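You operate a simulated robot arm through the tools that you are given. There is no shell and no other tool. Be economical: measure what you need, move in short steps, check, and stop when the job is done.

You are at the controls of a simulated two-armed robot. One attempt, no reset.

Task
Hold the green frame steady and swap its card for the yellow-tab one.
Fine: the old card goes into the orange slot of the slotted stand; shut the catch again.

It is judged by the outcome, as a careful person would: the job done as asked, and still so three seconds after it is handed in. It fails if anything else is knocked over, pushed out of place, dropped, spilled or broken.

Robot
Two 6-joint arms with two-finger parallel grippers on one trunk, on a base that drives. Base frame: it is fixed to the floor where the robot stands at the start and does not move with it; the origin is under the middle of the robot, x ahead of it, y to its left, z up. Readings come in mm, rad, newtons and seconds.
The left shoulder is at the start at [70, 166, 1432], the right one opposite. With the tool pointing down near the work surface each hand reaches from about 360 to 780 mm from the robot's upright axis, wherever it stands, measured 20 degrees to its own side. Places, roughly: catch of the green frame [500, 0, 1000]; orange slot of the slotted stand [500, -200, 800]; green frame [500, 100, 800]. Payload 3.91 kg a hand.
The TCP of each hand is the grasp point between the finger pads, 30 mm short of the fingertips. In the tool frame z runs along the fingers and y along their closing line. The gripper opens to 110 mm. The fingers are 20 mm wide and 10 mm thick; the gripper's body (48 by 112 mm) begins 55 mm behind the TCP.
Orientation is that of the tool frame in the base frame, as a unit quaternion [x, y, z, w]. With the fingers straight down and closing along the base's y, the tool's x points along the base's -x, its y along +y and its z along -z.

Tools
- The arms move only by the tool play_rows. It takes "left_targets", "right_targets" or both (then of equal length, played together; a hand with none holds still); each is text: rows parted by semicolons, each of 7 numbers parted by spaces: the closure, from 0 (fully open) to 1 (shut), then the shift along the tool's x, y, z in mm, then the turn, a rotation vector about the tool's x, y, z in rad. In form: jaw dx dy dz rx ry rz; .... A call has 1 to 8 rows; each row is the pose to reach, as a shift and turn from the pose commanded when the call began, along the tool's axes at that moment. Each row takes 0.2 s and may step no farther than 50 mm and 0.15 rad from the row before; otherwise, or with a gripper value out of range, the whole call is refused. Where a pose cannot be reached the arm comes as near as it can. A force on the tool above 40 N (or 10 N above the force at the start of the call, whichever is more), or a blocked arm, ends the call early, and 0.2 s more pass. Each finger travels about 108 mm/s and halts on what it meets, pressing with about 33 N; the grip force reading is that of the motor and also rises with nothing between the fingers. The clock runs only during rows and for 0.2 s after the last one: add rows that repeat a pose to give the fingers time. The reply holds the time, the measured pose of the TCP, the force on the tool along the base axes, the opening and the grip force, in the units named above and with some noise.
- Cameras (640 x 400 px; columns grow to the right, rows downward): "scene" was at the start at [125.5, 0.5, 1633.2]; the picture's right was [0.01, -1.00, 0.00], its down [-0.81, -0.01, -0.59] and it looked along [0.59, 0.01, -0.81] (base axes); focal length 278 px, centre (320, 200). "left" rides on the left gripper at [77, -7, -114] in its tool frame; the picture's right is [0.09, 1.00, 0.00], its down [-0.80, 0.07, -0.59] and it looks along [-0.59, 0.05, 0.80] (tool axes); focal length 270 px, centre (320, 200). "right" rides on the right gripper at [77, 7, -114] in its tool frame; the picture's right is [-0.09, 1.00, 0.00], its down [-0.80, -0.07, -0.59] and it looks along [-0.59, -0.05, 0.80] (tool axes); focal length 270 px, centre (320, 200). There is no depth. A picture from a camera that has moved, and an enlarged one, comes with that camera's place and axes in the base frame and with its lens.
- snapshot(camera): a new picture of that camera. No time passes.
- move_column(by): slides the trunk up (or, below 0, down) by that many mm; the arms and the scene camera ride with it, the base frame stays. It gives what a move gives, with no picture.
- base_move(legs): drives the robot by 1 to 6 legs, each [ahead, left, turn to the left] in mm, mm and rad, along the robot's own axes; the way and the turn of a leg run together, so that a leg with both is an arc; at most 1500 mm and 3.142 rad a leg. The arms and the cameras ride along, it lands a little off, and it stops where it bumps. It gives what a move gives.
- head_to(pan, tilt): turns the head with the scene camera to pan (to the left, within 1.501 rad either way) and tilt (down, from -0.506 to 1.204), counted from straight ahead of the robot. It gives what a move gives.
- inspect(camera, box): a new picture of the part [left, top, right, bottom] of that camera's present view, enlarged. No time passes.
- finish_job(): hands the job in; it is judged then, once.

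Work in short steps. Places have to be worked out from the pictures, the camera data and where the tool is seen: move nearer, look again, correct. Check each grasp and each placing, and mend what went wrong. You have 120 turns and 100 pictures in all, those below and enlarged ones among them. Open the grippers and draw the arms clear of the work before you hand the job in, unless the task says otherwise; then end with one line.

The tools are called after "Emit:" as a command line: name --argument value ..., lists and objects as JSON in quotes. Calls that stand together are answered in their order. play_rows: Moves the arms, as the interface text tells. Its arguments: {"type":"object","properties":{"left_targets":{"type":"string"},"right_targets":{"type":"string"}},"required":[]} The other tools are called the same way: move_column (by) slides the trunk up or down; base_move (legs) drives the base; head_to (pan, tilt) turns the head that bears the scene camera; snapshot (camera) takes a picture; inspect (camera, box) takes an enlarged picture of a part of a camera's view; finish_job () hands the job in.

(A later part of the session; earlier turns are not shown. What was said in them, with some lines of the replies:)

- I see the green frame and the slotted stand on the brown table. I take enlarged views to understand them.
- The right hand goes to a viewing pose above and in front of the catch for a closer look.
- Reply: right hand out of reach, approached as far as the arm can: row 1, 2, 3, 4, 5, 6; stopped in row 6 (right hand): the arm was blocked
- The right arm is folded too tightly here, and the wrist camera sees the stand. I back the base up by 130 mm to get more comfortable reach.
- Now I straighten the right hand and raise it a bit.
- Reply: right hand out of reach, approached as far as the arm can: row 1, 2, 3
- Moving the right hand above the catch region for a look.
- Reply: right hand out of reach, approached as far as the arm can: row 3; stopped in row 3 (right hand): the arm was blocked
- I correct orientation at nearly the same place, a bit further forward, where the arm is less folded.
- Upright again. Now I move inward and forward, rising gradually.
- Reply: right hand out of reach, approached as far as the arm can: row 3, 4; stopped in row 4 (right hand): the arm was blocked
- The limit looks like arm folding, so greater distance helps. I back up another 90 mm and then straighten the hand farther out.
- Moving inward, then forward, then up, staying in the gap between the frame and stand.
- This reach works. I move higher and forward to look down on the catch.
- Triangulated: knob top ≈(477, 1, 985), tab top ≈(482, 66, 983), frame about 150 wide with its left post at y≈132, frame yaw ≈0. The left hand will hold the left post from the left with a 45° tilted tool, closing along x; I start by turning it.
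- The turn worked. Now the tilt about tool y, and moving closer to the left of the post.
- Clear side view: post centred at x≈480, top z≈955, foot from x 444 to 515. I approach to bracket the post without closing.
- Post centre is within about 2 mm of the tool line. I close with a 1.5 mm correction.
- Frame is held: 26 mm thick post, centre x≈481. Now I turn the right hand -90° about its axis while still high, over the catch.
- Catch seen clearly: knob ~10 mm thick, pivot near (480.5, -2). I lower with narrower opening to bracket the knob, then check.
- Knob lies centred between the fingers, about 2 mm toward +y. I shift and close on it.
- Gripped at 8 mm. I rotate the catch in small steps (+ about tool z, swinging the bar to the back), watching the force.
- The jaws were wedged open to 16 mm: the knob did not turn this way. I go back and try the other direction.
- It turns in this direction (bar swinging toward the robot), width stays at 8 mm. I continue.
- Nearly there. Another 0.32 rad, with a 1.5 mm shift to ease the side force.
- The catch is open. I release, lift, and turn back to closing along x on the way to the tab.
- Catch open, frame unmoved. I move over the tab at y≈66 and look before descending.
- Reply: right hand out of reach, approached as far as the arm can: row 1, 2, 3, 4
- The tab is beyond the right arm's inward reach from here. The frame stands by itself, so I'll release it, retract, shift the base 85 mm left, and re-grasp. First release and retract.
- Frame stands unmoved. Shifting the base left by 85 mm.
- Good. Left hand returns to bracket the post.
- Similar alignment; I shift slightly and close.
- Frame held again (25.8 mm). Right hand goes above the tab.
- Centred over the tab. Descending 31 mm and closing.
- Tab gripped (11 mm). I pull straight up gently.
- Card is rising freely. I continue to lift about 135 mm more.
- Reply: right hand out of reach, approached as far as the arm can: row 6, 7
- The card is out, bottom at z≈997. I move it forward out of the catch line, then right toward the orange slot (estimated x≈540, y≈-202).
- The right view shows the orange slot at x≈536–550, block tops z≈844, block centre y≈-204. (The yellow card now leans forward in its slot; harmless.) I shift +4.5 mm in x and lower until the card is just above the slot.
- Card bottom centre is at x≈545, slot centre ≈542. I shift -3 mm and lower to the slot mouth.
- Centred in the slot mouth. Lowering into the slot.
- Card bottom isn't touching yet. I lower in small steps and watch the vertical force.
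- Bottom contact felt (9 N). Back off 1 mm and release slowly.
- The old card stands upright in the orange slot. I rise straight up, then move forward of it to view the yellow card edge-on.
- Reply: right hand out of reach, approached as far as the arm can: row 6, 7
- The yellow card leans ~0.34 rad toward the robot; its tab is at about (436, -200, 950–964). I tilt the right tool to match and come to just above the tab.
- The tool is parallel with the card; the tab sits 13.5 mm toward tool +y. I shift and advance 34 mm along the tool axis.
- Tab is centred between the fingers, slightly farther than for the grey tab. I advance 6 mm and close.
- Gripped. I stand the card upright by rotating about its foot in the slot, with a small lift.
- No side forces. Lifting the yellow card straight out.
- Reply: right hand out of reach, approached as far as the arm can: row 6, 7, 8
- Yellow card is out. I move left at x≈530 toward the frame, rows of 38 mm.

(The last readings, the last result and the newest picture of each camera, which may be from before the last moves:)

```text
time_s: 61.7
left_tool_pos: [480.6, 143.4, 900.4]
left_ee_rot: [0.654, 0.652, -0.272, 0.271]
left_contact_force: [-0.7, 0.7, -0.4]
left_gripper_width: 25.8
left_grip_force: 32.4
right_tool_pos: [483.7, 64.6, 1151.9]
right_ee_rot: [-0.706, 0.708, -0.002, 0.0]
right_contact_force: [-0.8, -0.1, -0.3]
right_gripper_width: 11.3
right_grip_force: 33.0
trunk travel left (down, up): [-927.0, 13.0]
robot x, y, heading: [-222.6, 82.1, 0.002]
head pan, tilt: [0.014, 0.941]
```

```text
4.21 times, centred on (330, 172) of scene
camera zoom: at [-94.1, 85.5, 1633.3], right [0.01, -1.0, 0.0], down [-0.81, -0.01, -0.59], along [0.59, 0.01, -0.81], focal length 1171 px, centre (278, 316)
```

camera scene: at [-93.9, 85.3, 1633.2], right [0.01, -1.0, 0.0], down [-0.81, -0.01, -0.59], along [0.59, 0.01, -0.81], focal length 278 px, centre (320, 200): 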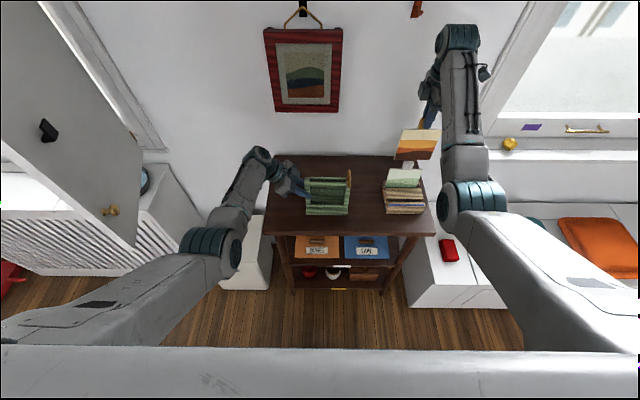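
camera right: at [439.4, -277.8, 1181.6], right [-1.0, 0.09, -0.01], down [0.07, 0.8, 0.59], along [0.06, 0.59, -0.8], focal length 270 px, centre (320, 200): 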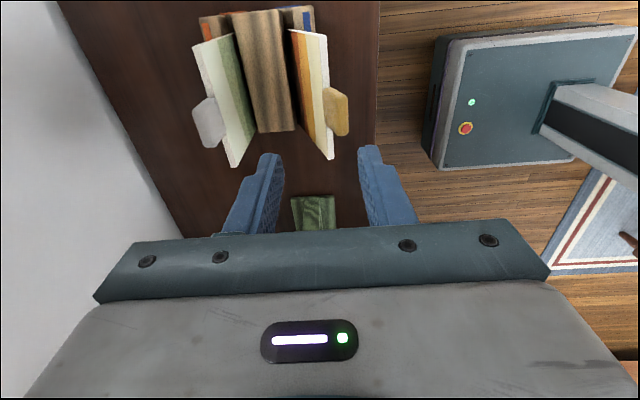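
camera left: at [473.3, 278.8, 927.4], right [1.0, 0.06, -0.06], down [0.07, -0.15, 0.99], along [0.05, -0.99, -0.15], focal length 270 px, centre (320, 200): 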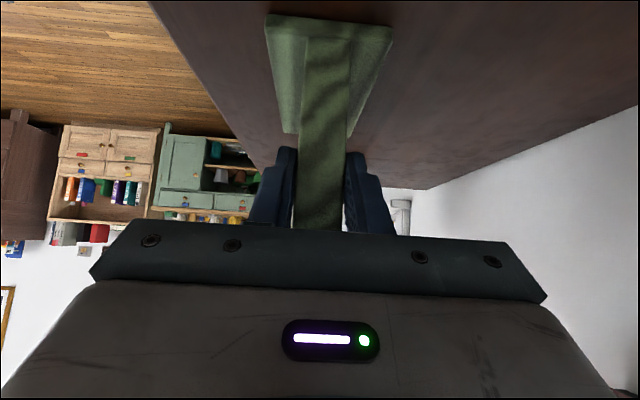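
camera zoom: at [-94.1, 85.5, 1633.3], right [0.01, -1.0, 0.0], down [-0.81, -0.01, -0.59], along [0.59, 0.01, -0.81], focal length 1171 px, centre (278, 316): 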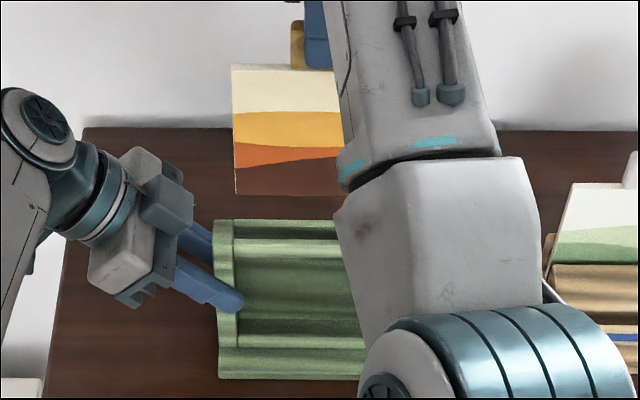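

The yellow card's bottom is ~5 mm too far in +x relative to the slot (centre x≈480.6), y about 1 mm short. I correct and lower to just above the rails.

Emit:
play_rows --right_targets "1 -1 4.5 0 0 0 0; 1 -1 4.5 14 0 0 0; 1 -1 4.5 26 0 0 0; 1 -1 4.5 26 0 0 0"

Emit:
inspect --camera "right" --box '[240, 0, 400, 100]'

Emit:
inspect --camera "scene" --box '[290, 150, 370, 210]'

```text
time_s: 62.7
left_tool_pos: [481.6, 144.3, 899.6]
left_ee_rot: [0.654, 0.653, -0.271, 0.27]
left_contact_force: [-1.1, 0.4, 0.1]
left_gripper_width: 26.0
left_grip_force: 33.2
right_tool_pos: [479.2, 65.2, 1125.7]
right_ee_rot: [-0.706, 0.708, -0.002, 0.001]
right_contact_force: [0.0, 0.5, -0.4]
right_gripper_width: 10.9
right_grip_force: 32.8
trunk travel left (down, up): [-927.0, 13.0]
robot x, y, heading: [-218.8, 85.5, -0.005]
head pan, tilt: [0.014, 0.941]
```

```text
4.00 times, centred on (320, 50) of right
camera zoom: at [471.9, -11.5, 1240.7], right [-1.0, 0.09, 0.0], down [0.07, 0.8, 0.59], along [0.06, 0.59, -0.8], focal length 1081 px, centre (320, 800)
```

zoom: 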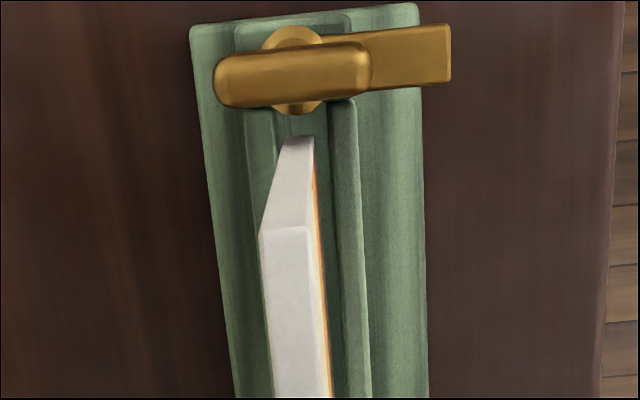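

```text
6.67 times, centred on (330, 180) of scene
camera zoom: at [-94.0, 85.4, 1633.2], right [0.01, -1.0, 0.0], down [-0.81, -0.01, -0.59], along [0.59, 0.01, -0.81], focal length 1854 px, centre (253, 333)
```

zoom: 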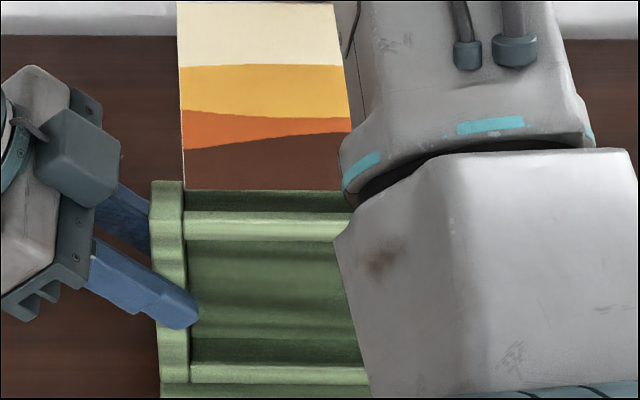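

The y fit is tight; I zoom in on the lower-left card corner against the post edge.

Emit:
inspect --camera "scene" --box '[308, 168, 332, 183]'

Emit:
inspect --camera "right" --box '[290, 10, 340, 50]'

```text
16.00 times, centred on (320, 176) of scene
camera zoom: at [-94.0, 85.4, 1633.2], right [0.01, -1.0, 0.0], down [-0.81, -0.01, -0.59], along [0.59, 0.01, -0.81], focal length 4451 px, centre (320, 592)
```

zoom: 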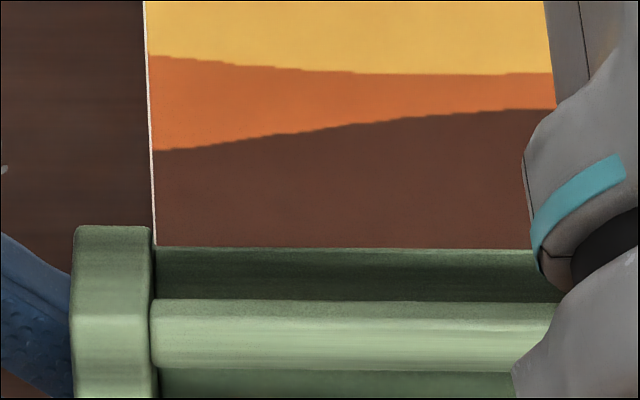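

```text
10.00 times, centred on (315, 30) of right
camera zoom: at [471.9, -11.5, 1240.7], right [-1.0, 0.09, 0.0], down [0.07, 0.8, 0.59], along [0.06, 0.59, -0.8], focal length 2703 px, centre (370, 1900)
```

zoom: 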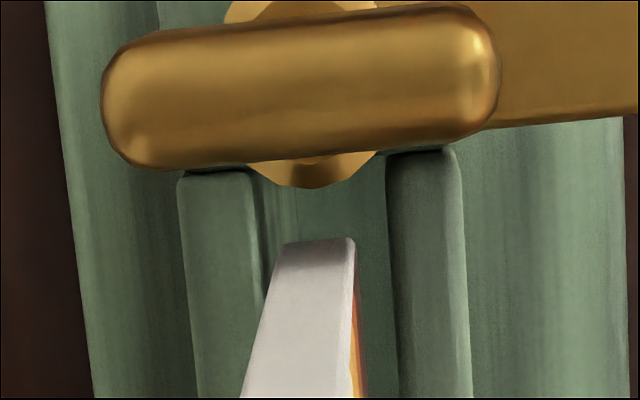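

Alignment: card needs -1.7 mm in y and -0.6 mm in x. Then I start inserting by 25 mm.

Emit:
play_rows --right_targets "1 1.7 0.6 0 0 0 0; 1 1.7 0.6 8 0 0 0; 1 1.7 0.6 16 0 0 0; 1 1.7 0.6 25 0 0 0"

Emit:
inspect --camera "scene" --box '[304, 164, 336, 184]'

Emit:
inspect --camera "right" --box '[270, 0, 370, 70]'

```text
time_s: 63.7
left_tool_pos: [480.7, 144.1, 900.5]
left_ee_rot: [0.654, 0.652, -0.271, 0.27]
left_contact_force: [-1.0, 0.1, -0.1]
left_gripper_width: 25.8
left_grip_force: 33.3
right_tool_pos: [480.2, 64.5, 1100.1]
right_ee_rot: [-0.706, 0.708, -0.002, 0.001]
right_contact_force: [0.5, 0.5, -0.4]
right_gripper_width: 10.9
right_grip_force: 32.9
trunk travel left (down, up): [-927.0, 13.0]
robot x, y, heading: [-217.2, 85.9, -0.002]
head pan, tilt: [0.014, 0.941]
```

```text
16.00 times, centred on (320, 174) of scene
camera zoom: at [-93.9, 85.3, 1633.2], right [0.01, -1.0, 0.0], down [-0.81, -0.01, -0.59], along [0.59, 0.01, -0.81], focal length 4451 px, centre (320, 616)
```

zoom: 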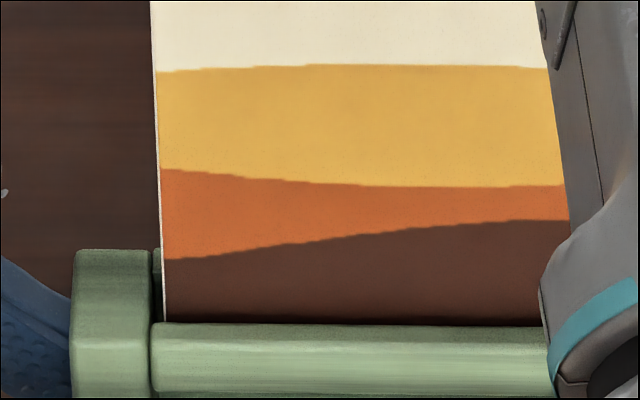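

```text
5.71 times, centred on (320, 35) of right
camera zoom: at [471.8, -13.0, 1215.8], right [-1.0, 0.09, 0.0], down [0.07, 0.8, 0.59], along [0.06, 0.59, -0.8], focal length 1544 px, centre (320, 1143)
```

zoom: 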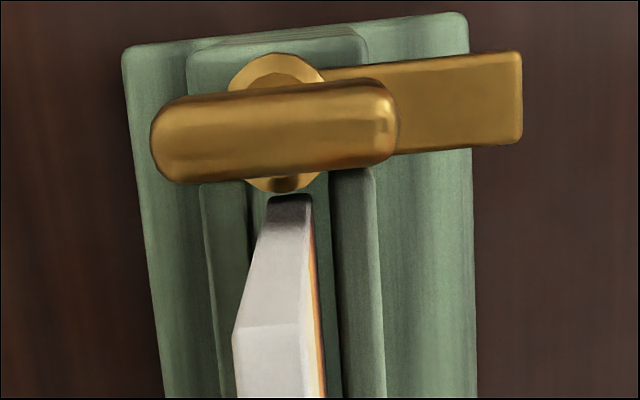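

Inserted cleanly with no contact force, ~2 mm gap at left. Lowering further.

Emit:
play_rows --right_targets "1 0 0 15 0 0 0; 1 0 0 30 0 0 0; 1 0 0 45 0 0 0; 1 0 0 60 0 0 0; 1 0 0 75 0 0 0; 1 0 0 88 0 0 0; 1 0 0 98 0 0 0"

Emit:
inspect --camera "scene" --box '[290, 150, 370, 210]'

```text
time_s: 65.3
left_tool_pos: [480.6, 143.9, 901.3]
left_ee_rot: [0.654, 0.653, -0.27, 0.27]
left_contact_force: [-0.9, -0.4, -0.5]
left_gripper_width: 26.0
left_grip_force: 33.0
right_tool_pos: [479.8, 65.7, 1003.6]
right_ee_rot: [-0.706, 0.708, -0.002, 0.002]
right_contact_force: [-0.6, -0.3, -0.5]
right_gripper_width: 10.9
right_grip_force: 33.2
trunk travel left (down, up): [-927.0, 13.0]
robot x, y, heading: [-217.3, 84.7, 0.001]
head pan, tilt: [0.014, 0.941]
```

```text
6.67 times, centred on (330, 180) of scene
camera zoom: at [-93.9, 85.3, 1633.2], right [0.01, -1.0, 0.0], down [-0.81, -0.01, -0.59], along [0.59, 0.01, -0.81], focal length 1854 px, centre (253, 333)
```

zoom: 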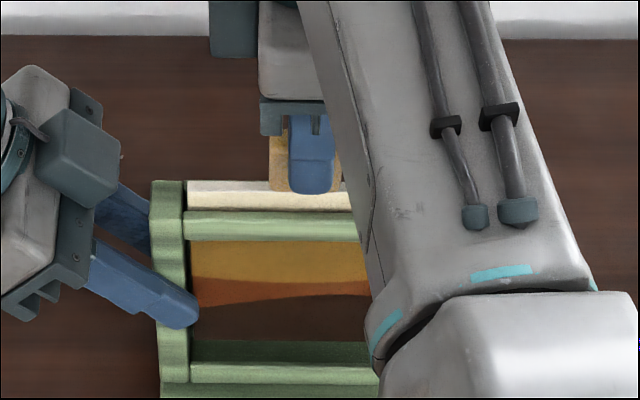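

Nearly down. Small steps until bottom contact.

Emit:
play_rows --right_targets "1 0 0 4 0 0 0; 1 0 0 8 0 0 0; 1 0 0 11 0 0 0; 1 0 0 11 0 0 0"

```text
time_s: 66.3
left_tool_pos: [479.7, 143.5, 899.1]
left_ee_rot: [0.654, 0.653, -0.271, 0.27]
left_contact_force: [-0.8, 0.8, -0.3]
left_gripper_width: 25.7
left_grip_force: 32.8
right_tool_pos: [480.4, 63.7, 992.7]
right_ee_rot: [-0.707, 0.708, -0.001, 0.001]
right_contact_force: [-0.1, -1.0, -1.0]
right_gripper_width: 11.0
right_grip_force: 32.8
trunk travel left (down, up): [-927.0, 13.0]
robot x, y, heading: [-222.1, 83.1, 0.002]
head pan, tilt: [0.014, 0.941]
```

Emit:
play_rows --right_targets "1 0 0 2 0 0 0; 1 0 0 4 0 0 0; 1 0 0 4 0 0 0"

Emit:
inspect --camera "scene" --box '[290, 150, 370, 210]'

```text
time_s: 67.1
left_tool_pos: [479.1, 143.2, 900.9]
left_ee_rot: [0.655, 0.652, -0.271, 0.269]
left_contact_force: [8.0, -0.2, -13.2]
left_gripper_width: 26.0
left_grip_force: 33.3
right_tool_pos: [480.8, 65.8, 991.1]
right_ee_rot: [-0.706, 0.708, -0.004, 0.004]
right_contact_force: [-3.3, -2.4, 32.2]
right_gripper_width: 11.1
right_grip_force: 32.9
trunk travel left (down, up): [-927.0, 13.0]
robot x, y, heading: [-220.0, 83.7, -0.001]
head pan, tilt: [0.014, 0.941]
```

```text
6.67 times, centred on (330, 180) of scene
camera zoom: at [-95.7, 85.0, 1633.6], right [0.01, -1.0, 0.0], down [-0.81, -0.01, -0.59], along [0.59, 0.01, -0.81], focal length 1854 px, centre (253, 333)
```

zoom: 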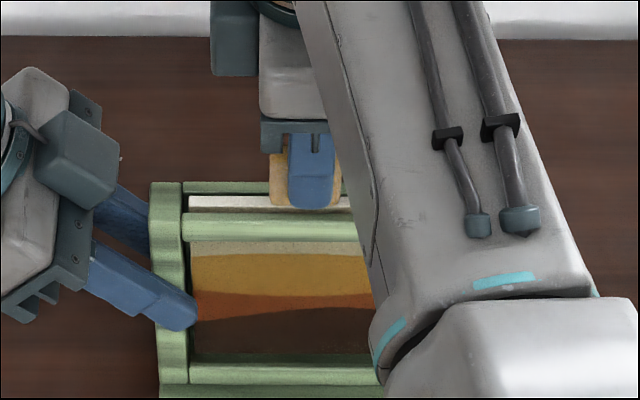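

Seated (32 N bottom contact, same height as the old card). Back off 3 mm, release, and rise.

Emit:
play_rows --right_targets "1 0 0 -3 0 0 0; 0.85 0 0 -3 0 0 0; 0.7 0 0 -3 0 0 0; 0.6 0 0 -3 0 0 0; 0.6 0 0 -3 0 0 0; 0.6 0 0 -30 0 0 0; 0.6 0 0 -60 0 0 0; 0.6 0 0 -80 0 0 0"

Emit:
inspect --camera "right" --box '[200, 0, 440, 230]'

```text
time_s: 68.9
left_tool_pos: [481.0, 143.6, 899.9]
left_ee_rot: [0.655, 0.651, -0.272, 0.27]
left_contact_force: [0.4, 0.1, -0.7]
left_gripper_width: 25.8
left_grip_force: 32.6
right_tool_pos: [479.0, 66.0, 1067.9]
right_ee_rot: [-0.707, 0.708, -0.001, 0.001]
right_contact_force: [-0.4, -1.0, 0.0]
right_gripper_width: 44.1
right_grip_force: 0.0
trunk travel left (down, up): [-927.0, 13.0]
robot x, y, heading: [-218.4, 84.4, -0.003]
head pan, tilt: [0.014, 0.941]
```

```text
1.74 times, centred on (320, 115) of right
camera zoom: at [471.5, -13.3, 1183.9], right [-1.0, 0.09, 0.0], down [0.07, 0.8, 0.59], along [0.06, 0.59, -0.8], focal length 470 px, centre (320, 348)
```

zoom: 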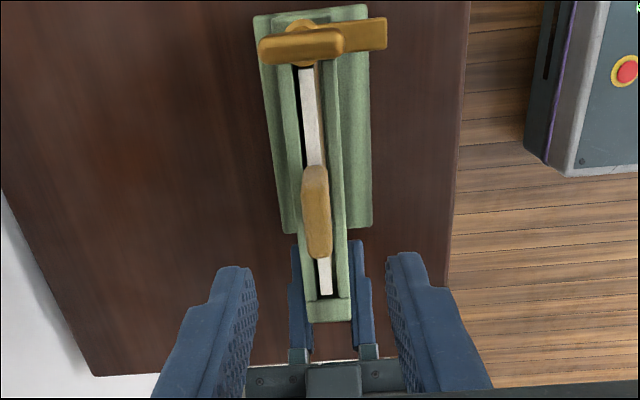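

The yellow-tab card is in. Now to the catch: move over it and turn the right hand to match the knob (closing along y).

Emit:
play_rows --right_targets "0.7 20 -1.5 -5 0 0 -0.15; 0.75 40 -1.5 -5 0 0 -0.3; 0.75 65 -1.5 -5 0 0 -0.45; 0.75 65 -1.5 -5 0 0 -0.6; 0.75 65 -1.5 -5 0 0 -0.75; 0.75 65 -1.5 -5 0 0 -0.9; 0.75 65 -1.5 -5 0 0 -1.05; 0.75 65 -1.5 -5 0 0 -1.2"

Emit:
play_rows --right_targets "0.75 0 0 0 0 0 -0.15; 0.75 0 0 0 0 0 -0.3; 0.75 0 0 0 0 0 -0.371; 0.75 0 0 20 0 0 -0.371; 0.75 0 0 20 0 0 -0.371"

Emit:
snapshot --camera "right"

Emit:
inspect --camera "scene" --box '[290, 140, 410, 220]'

```text
time_s: 70.7
left_tool_pos: [479.6, 143.5, 900.0]
left_ee_rot: [0.655, 0.652, -0.271, 0.27]
left_contact_force: [-0.2, 0.1, -0.3]
left_gripper_width: 25.9
left_grip_force: 32.9
right_tool_pos: [479.0, -2.4, 1072.0]
right_ee_rot: [0.983, -0.185, 0.001, 0.001]
right_contact_force: [-0.2, -0.3, -0.9]
right_gripper_width: 27.8
right_grip_force: 0.0
trunk travel left (down, up): [-927.0, 13.0]
robot x, y, heading: [-222.2, 84.3, -0.007]
head pan, tilt: [0.014, 0.941]
```

```text
time_s: 71.9
left_tool_pos: [480.2, 143.8, 900.3]
left_ee_rot: [0.654, 0.652, -0.271, 0.27]
left_contact_force: [-0.2, 0.1, 0.8]
left_gripper_width: 25.7
left_grip_force: 33.0
right_tool_pos: [480.7, -0.6, 1054.0]
right_ee_rot: [1.0, -0.005, 0.001, 0.0]
right_contact_force: [0.6, -0.2, 0.4]
right_gripper_width: 27.7
right_grip_force: 0.0
trunk travel left (down, up): [-927.0, 13.0]
robot x, y, heading: [-220.0, 84.3, -0.004]
head pan, tilt: [0.014, 0.941]
```

```text
22 pictures are left
camera right: at [557.0, -8.9, 1168.1], right [-0.1, -1.0, 0.0], down [-0.8, 0.08, 0.59], along [-0.59, 0.06, -0.81], focal length 270 px, centre (320, 200)
```

right: 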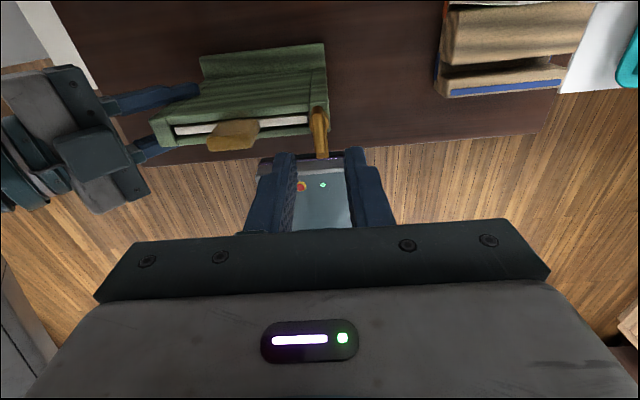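

```text
5.00 times, centred on (350, 180) of scene
camera zoom: at [-93.9, 85.2, 1633.2], right [0.01, -1.0, 0.0], down [-0.81, -0.01, -0.59], along [0.59, 0.01, -0.81], focal length 1391 px, centre (170, 300)
```

zoom: 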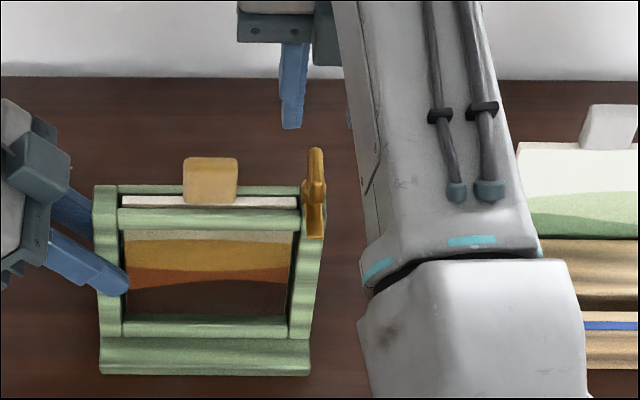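

Aligned with the knob. Descending 48 mm and closing on it.

Emit:
play_rows --right_targets "0.75 0 0 20 0 0 0; 0.75 0 0 40 0 0 0; 0.75 0 0 48 0 0 0; 0.75 0 0 48 0 0 0; 0.9 0 0 48 0 0 0; 1 0 0 48 0 0 0; 1 0 0 48 0 0 0"

Emit:
inspect --camera "scene" --box '[290, 140, 410, 220]'

```text
time_s: 73.5
left_tool_pos: [480.1, 142.9, 901.0]
left_ee_rot: [0.654, 0.652, -0.272, 0.27]
left_contact_force: [0.3, -10.1, -0.1]
left_gripper_width: 26.1
left_grip_force: 33.1
right_tool_pos: [480.5, -0.0, 1004.1]
right_ee_rot: [1.0, 0.0, 0.001, -0.001]
right_contact_force: [0.3, 10.2, 0.4]
right_gripper_width: 8.1
right_grip_force: 33.3
trunk travel left (down, up): [-927.0, 13.0]
robot x, y, heading: [-219.7, 86.0, -0.007]
head pan, tilt: [0.014, 0.941]
```

```text
5.00 times, centred on (350, 180) of scene
camera zoom: at [-93.8, 85.4, 1633.2], right [0.01, -1.0, 0.0], down [-0.81, -0.01, -0.59], along [0.59, 0.01, -0.81], focal length 1391 px, centre (170, 300)
```

zoom: 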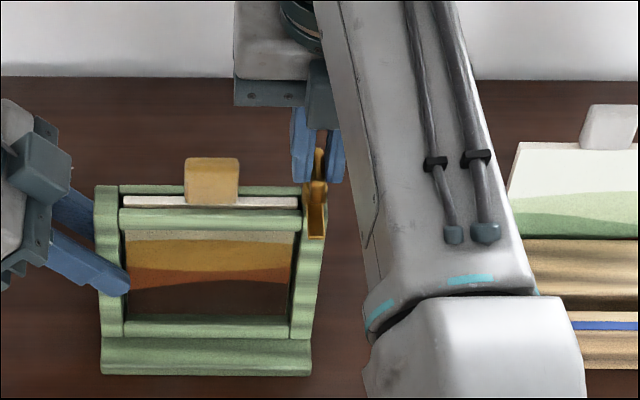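

Gripped. Shift 1.5 mm to relieve force and turn the catch shut (+ rotation).

Emit:
play_rows --right_targets "1 0 -1.5 0 0 0 0.06; 1 0 -1.5 0 0 0 0.2; 1 0 -1.5 0 0 0 0.34; 1 0 -1.5 0 0 0 0.48; 1 0 -1.5 0 0 0 0.62; 1 0 -1.5 0 0 0 0.76; 1 0 -1.5 0 0 0 0.9; 1 0 -1.5 0 0 0 1.04"

Emit:
inspect --camera "scene" --box '[290, 140, 410, 220]'

```text
time_s: 75.3
left_tool_pos: [481.2, 144.3, 899.3]
left_ee_rot: [0.655, 0.652, -0.271, 0.27]
left_contact_force: [1.5, 0.3, 3.7]
left_gripper_width: 26.0
left_grip_force: 32.4
right_tool_pos: [481.9, 0.6, 1003.2]
right_ee_rot: [0.867, -0.498, 0.002, 0.0]
right_contact_force: [-0.2, -0.6, -1.1]
right_gripper_width: 8.2
right_grip_force: 33.2
trunk travel left (down, up): [-927.0, 13.0]
robot x, y, heading: [-222.7, 86.5, -0.003]
head pan, tilt: [0.014, 0.941]
```

```text
5.00 times, centred on (350, 180) of scene
camera zoom: at [-93.7, 85.0, 1633.2], right [0.01, -1.0, 0.0], down [-0.81, -0.01, -0.59], along [0.59, 0.01, -0.81], focal length 1391 px, centre (170, 300)
```

zoom: 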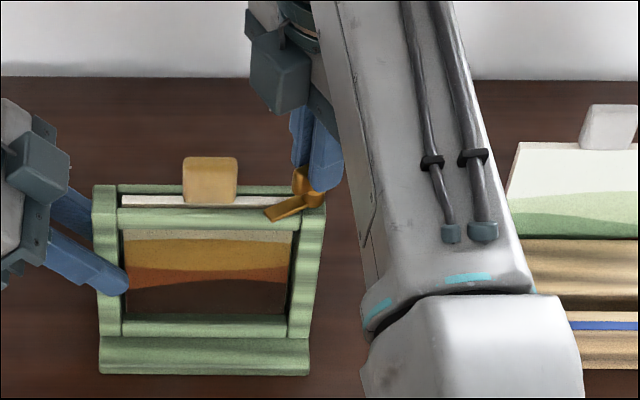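

The catch turns well. The last 0.53 rad plus a hair to bring it to its stop.

Emit:
play_rows --right_targets "1 0 0 0 0 0 0.14; 1 0 0 0 0 0 0.28; 1 0 0 0 0 0 0.42; 1 0 0 0 0 0 0.53; 1 0 0 0 0 0 0.56; 1 0 0 0 0 0 0.56"

Emit:
inspect --camera "scene" --box '[290, 140, 410, 220]'

```text
time_s: 76.7
left_tool_pos: [481.6, 144.0, 901.4]
left_ee_rot: [0.655, 0.652, -0.271, 0.269]
left_contact_force: [6.6, 5.3, 3.3]
left_gripper_width: 25.8
left_grip_force: 32.9
right_tool_pos: [480.9, 0.8, 1005.3]
right_ee_rot: [-0.696, 0.718, -0.002, 0.0]
right_contact_force: [-6.5, -5.4, -0.5]
right_gripper_width: 8.2
right_grip_force: 33.0
trunk travel left (down, up): [-927.0, 13.0]
robot x, y, heading: [-220.6, 86.1, -0.001]
head pan, tilt: [0.014, 0.941]
```

```text
5.00 times, centred on (350, 180) of scene
camera zoom: at [-93.9, 85.3, 1633.2], right [0.01, -1.0, 0.0], down [-0.81, -0.01, -0.59], along [0.59, 0.01, -0.81], focal length 1391 px, centre (170, 300)
```

zoom: 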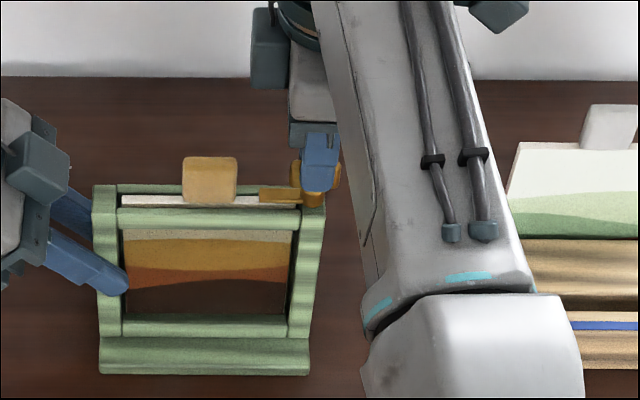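

The catch bar is back over the card. Release the knob and lift the right hand.

Emit:
play_rows --right_targets "0.85 0 0 0 0 0 0; 0.7 0 0 0 0 0 0; 0.65 0 0 0 0 0 0; 0.65 0 0 -30 0 0 0; 0.65 0 0 -70 0 0 0; 0.65 0 0 -70 0 0 0"

Emit:
inspect --camera "right" --box '[220, 60, 420, 230]'

Emit:
inspect --camera "scene" --box '[290, 140, 410, 220]'

```text
time_s: 78.1
left_tool_pos: [480.0, 144.0, 900.2]
left_ee_rot: [0.654, 0.652, -0.272, 0.27]
left_contact_force: [-1.0, 0.9, 1.2]
left_gripper_width: 26.1
left_grip_force: 32.5
right_tool_pos: [480.7, 0.7, 1074.3]
right_ee_rot: [-0.697, 0.717, -0.002, 0.001]
right_contact_force: [-0.5, -0.5, -0.8]
right_gripper_width: 38.6
right_grip_force: 0.1
trunk travel left (down, up): [-927.0, 13.0]
robot x, y, heading: [-218.6, 85.5, 0.001]
head pan, tilt: [0.014, 0.941]
```

```text
2.35 times, centred on (320, 145) of right
camera zoom: at [471.1, -77.1, 1190.4], right [-0.99, 0.12, 0.0], down [0.09, 0.8, 0.59], along [0.07, 0.59, -0.8], focal length 636 px, centre (320, 329)
```

zoom: 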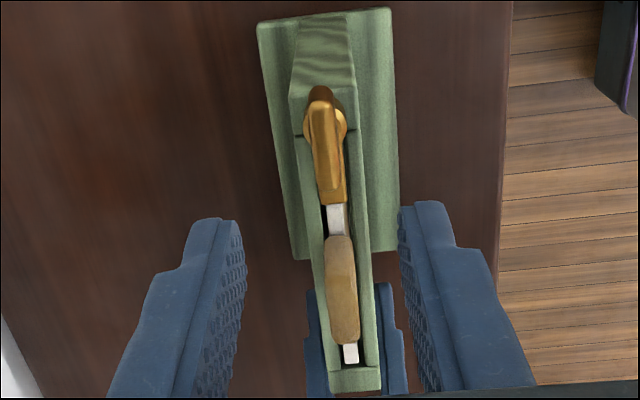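

```text
5.00 times, centred on (350, 180) of scene
camera zoom: at [-94.6, 85.2, 1633.2], right [0.01, -1.0, 0.0], down [-0.81, -0.01, -0.59], along [0.59, 0.01, -0.81], focal length 1391 px, centre (170, 300)
```

zoom: 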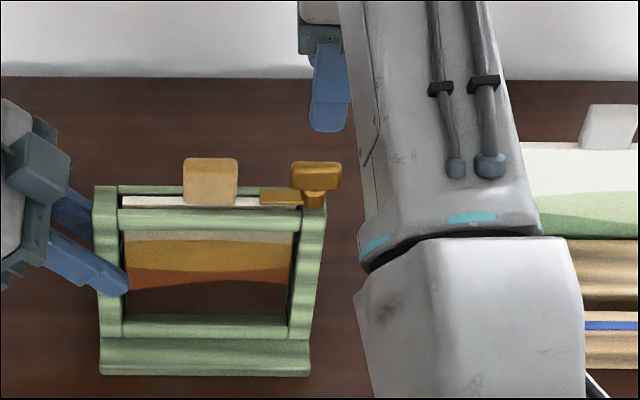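

Catch is shut as at first. Now the left hand releases and retracts along its own axis.

Emit:
play_rows --left_targets "0.85 0 0 0 0 0 0; 0.65 0 0 0 0 0 0; 0.4 0 0 0 0 0 0; 0.4 0 0 -20 0 0 0; 0.4 0 0 -60 0 0 0; 0.4 0 0 -100 0 0 0; 0.2 0 0 -120 0 0 0; 0 0 0 -120 0 0 0"

Emit:
base_move --legs '[[-170, 0, 0]]'

Emit:
play_rows --right_targets "0.4 0 0 0 0 0 0; 0.2 0 0 0 0 0 0; 0 0 0 0 0 0 0; 0 0 0 0 0 0 0"

Emit:
snapshot --camera "scene"

```text
time_s: 79.9
left_tool_pos: [481.5, 229.3, 984.2]
left_ee_rot: [0.654, 0.652, -0.271, 0.27]
left_contact_force: [0.5, 0.3, 0.8]
left_gripper_width: 110.3
left_grip_force: 0.0
right_tool_pos: [482.0, 1.3, 1073.6]
right_ee_rot: [-0.696, 0.718, -0.002, 0.0]
right_contact_force: [-0.1, 0.4, 0.0]
right_gripper_width: 38.6
right_grip_force: 0.1
trunk travel left (down, up): [-927.0, 13.0]
robot x, y, heading: [-219.5, 83.8, -0.006]
head pan, tilt: [0.014, 0.941]
```

```text
time_s: 81.4
left_tool_pos: [314.0, 229.7, 979.5]
left_ee_rot: [0.654, 0.653, -0.271, 0.269]
left_contact_force: [-0.3, -0.4, 0.1]
left_gripper_width: 110.0
left_grip_force: 0.1
right_tool_pos: [316.7, 1.4, 1073.3]
right_ee_rot: [-0.696, 0.718, -0.001, -0.001]
right_contact_force: [0.3, 0.0, 0.8]
right_gripper_width: 38.6
right_grip_force: 0.0
trunk travel left (down, up): [-927.0, 13.0]
robot x, y, heading: [-391.7, 80.6, -0.001]
head pan, tilt: [0.014, 0.941]
```

```text
time_s: 82.4
left_tool_pos: [311.7, 227.1, 984.3]
left_ee_rot: [0.655, 0.652, -0.271, 0.271]
left_contact_force: [-0.4, 0.4, 0.5]
left_gripper_width: 110.2
left_grip_force: 0.0
right_tool_pos: [312.0, 2.3, 1074.1]
right_ee_rot: [-0.696, 0.718, -0.002, 0.001]
right_contact_force: [0.4, -0.2, -0.2]
right_gripper_width: 110.2
right_grip_force: 0.0
trunk travel left (down, up): [-927.0, 13.0]
robot x, y, heading: [-393.8, 87.3, -0.002]
head pan, tilt: [0.014, 0.941]
```

```text
15 pictures are left
camera scene: at [-263.3, 85.7, 1633.3], right [0.01, -1.0, 0.0], down [-0.81, -0.01, -0.59], along [0.59, 0.01, -0.81], focal length 278 px, centre (320, 200)
```

scene: 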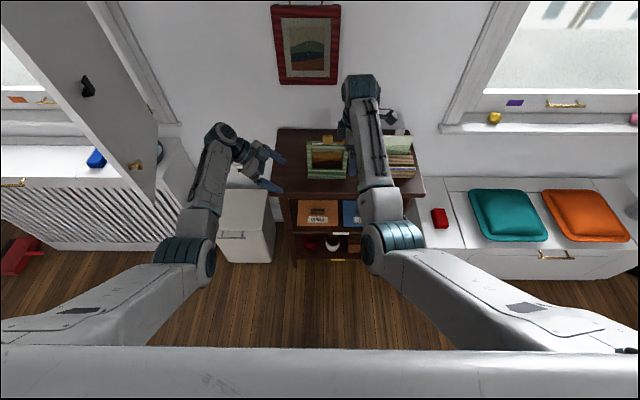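

A final close check of the frame and stand.

Emit:
inspect --camera "scene" --box '[290, 120, 430, 205]'

```text
4.57 times, centred on (360, 162) of scene
camera zoom: at [-263.3, 85.7, 1633.3], right [0.01, -1.0, 0.0], down [-0.81, -0.01, -0.59], along [0.59, 0.01, -0.81], focal length 1272 px, centre (137, 371)
```

zoom: 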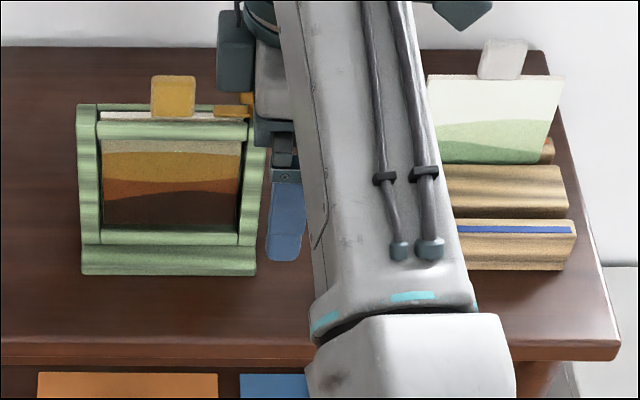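

Everything is in place: yellow-tab card in the frame, catch shut, old card upright in the orange slot, and both hands open and clear.

Emit:
finish_job

```text
The job is handed in.
```

The yellow-tab card is in the green frame with the catch shut, and the old card stands upright in the orange slot. I released the frame once, partway through, to move the base and then gripped it again; the frame did not shift. I also tipped the yellow card forward in its slot early on, before picking it up, but nothing fell.
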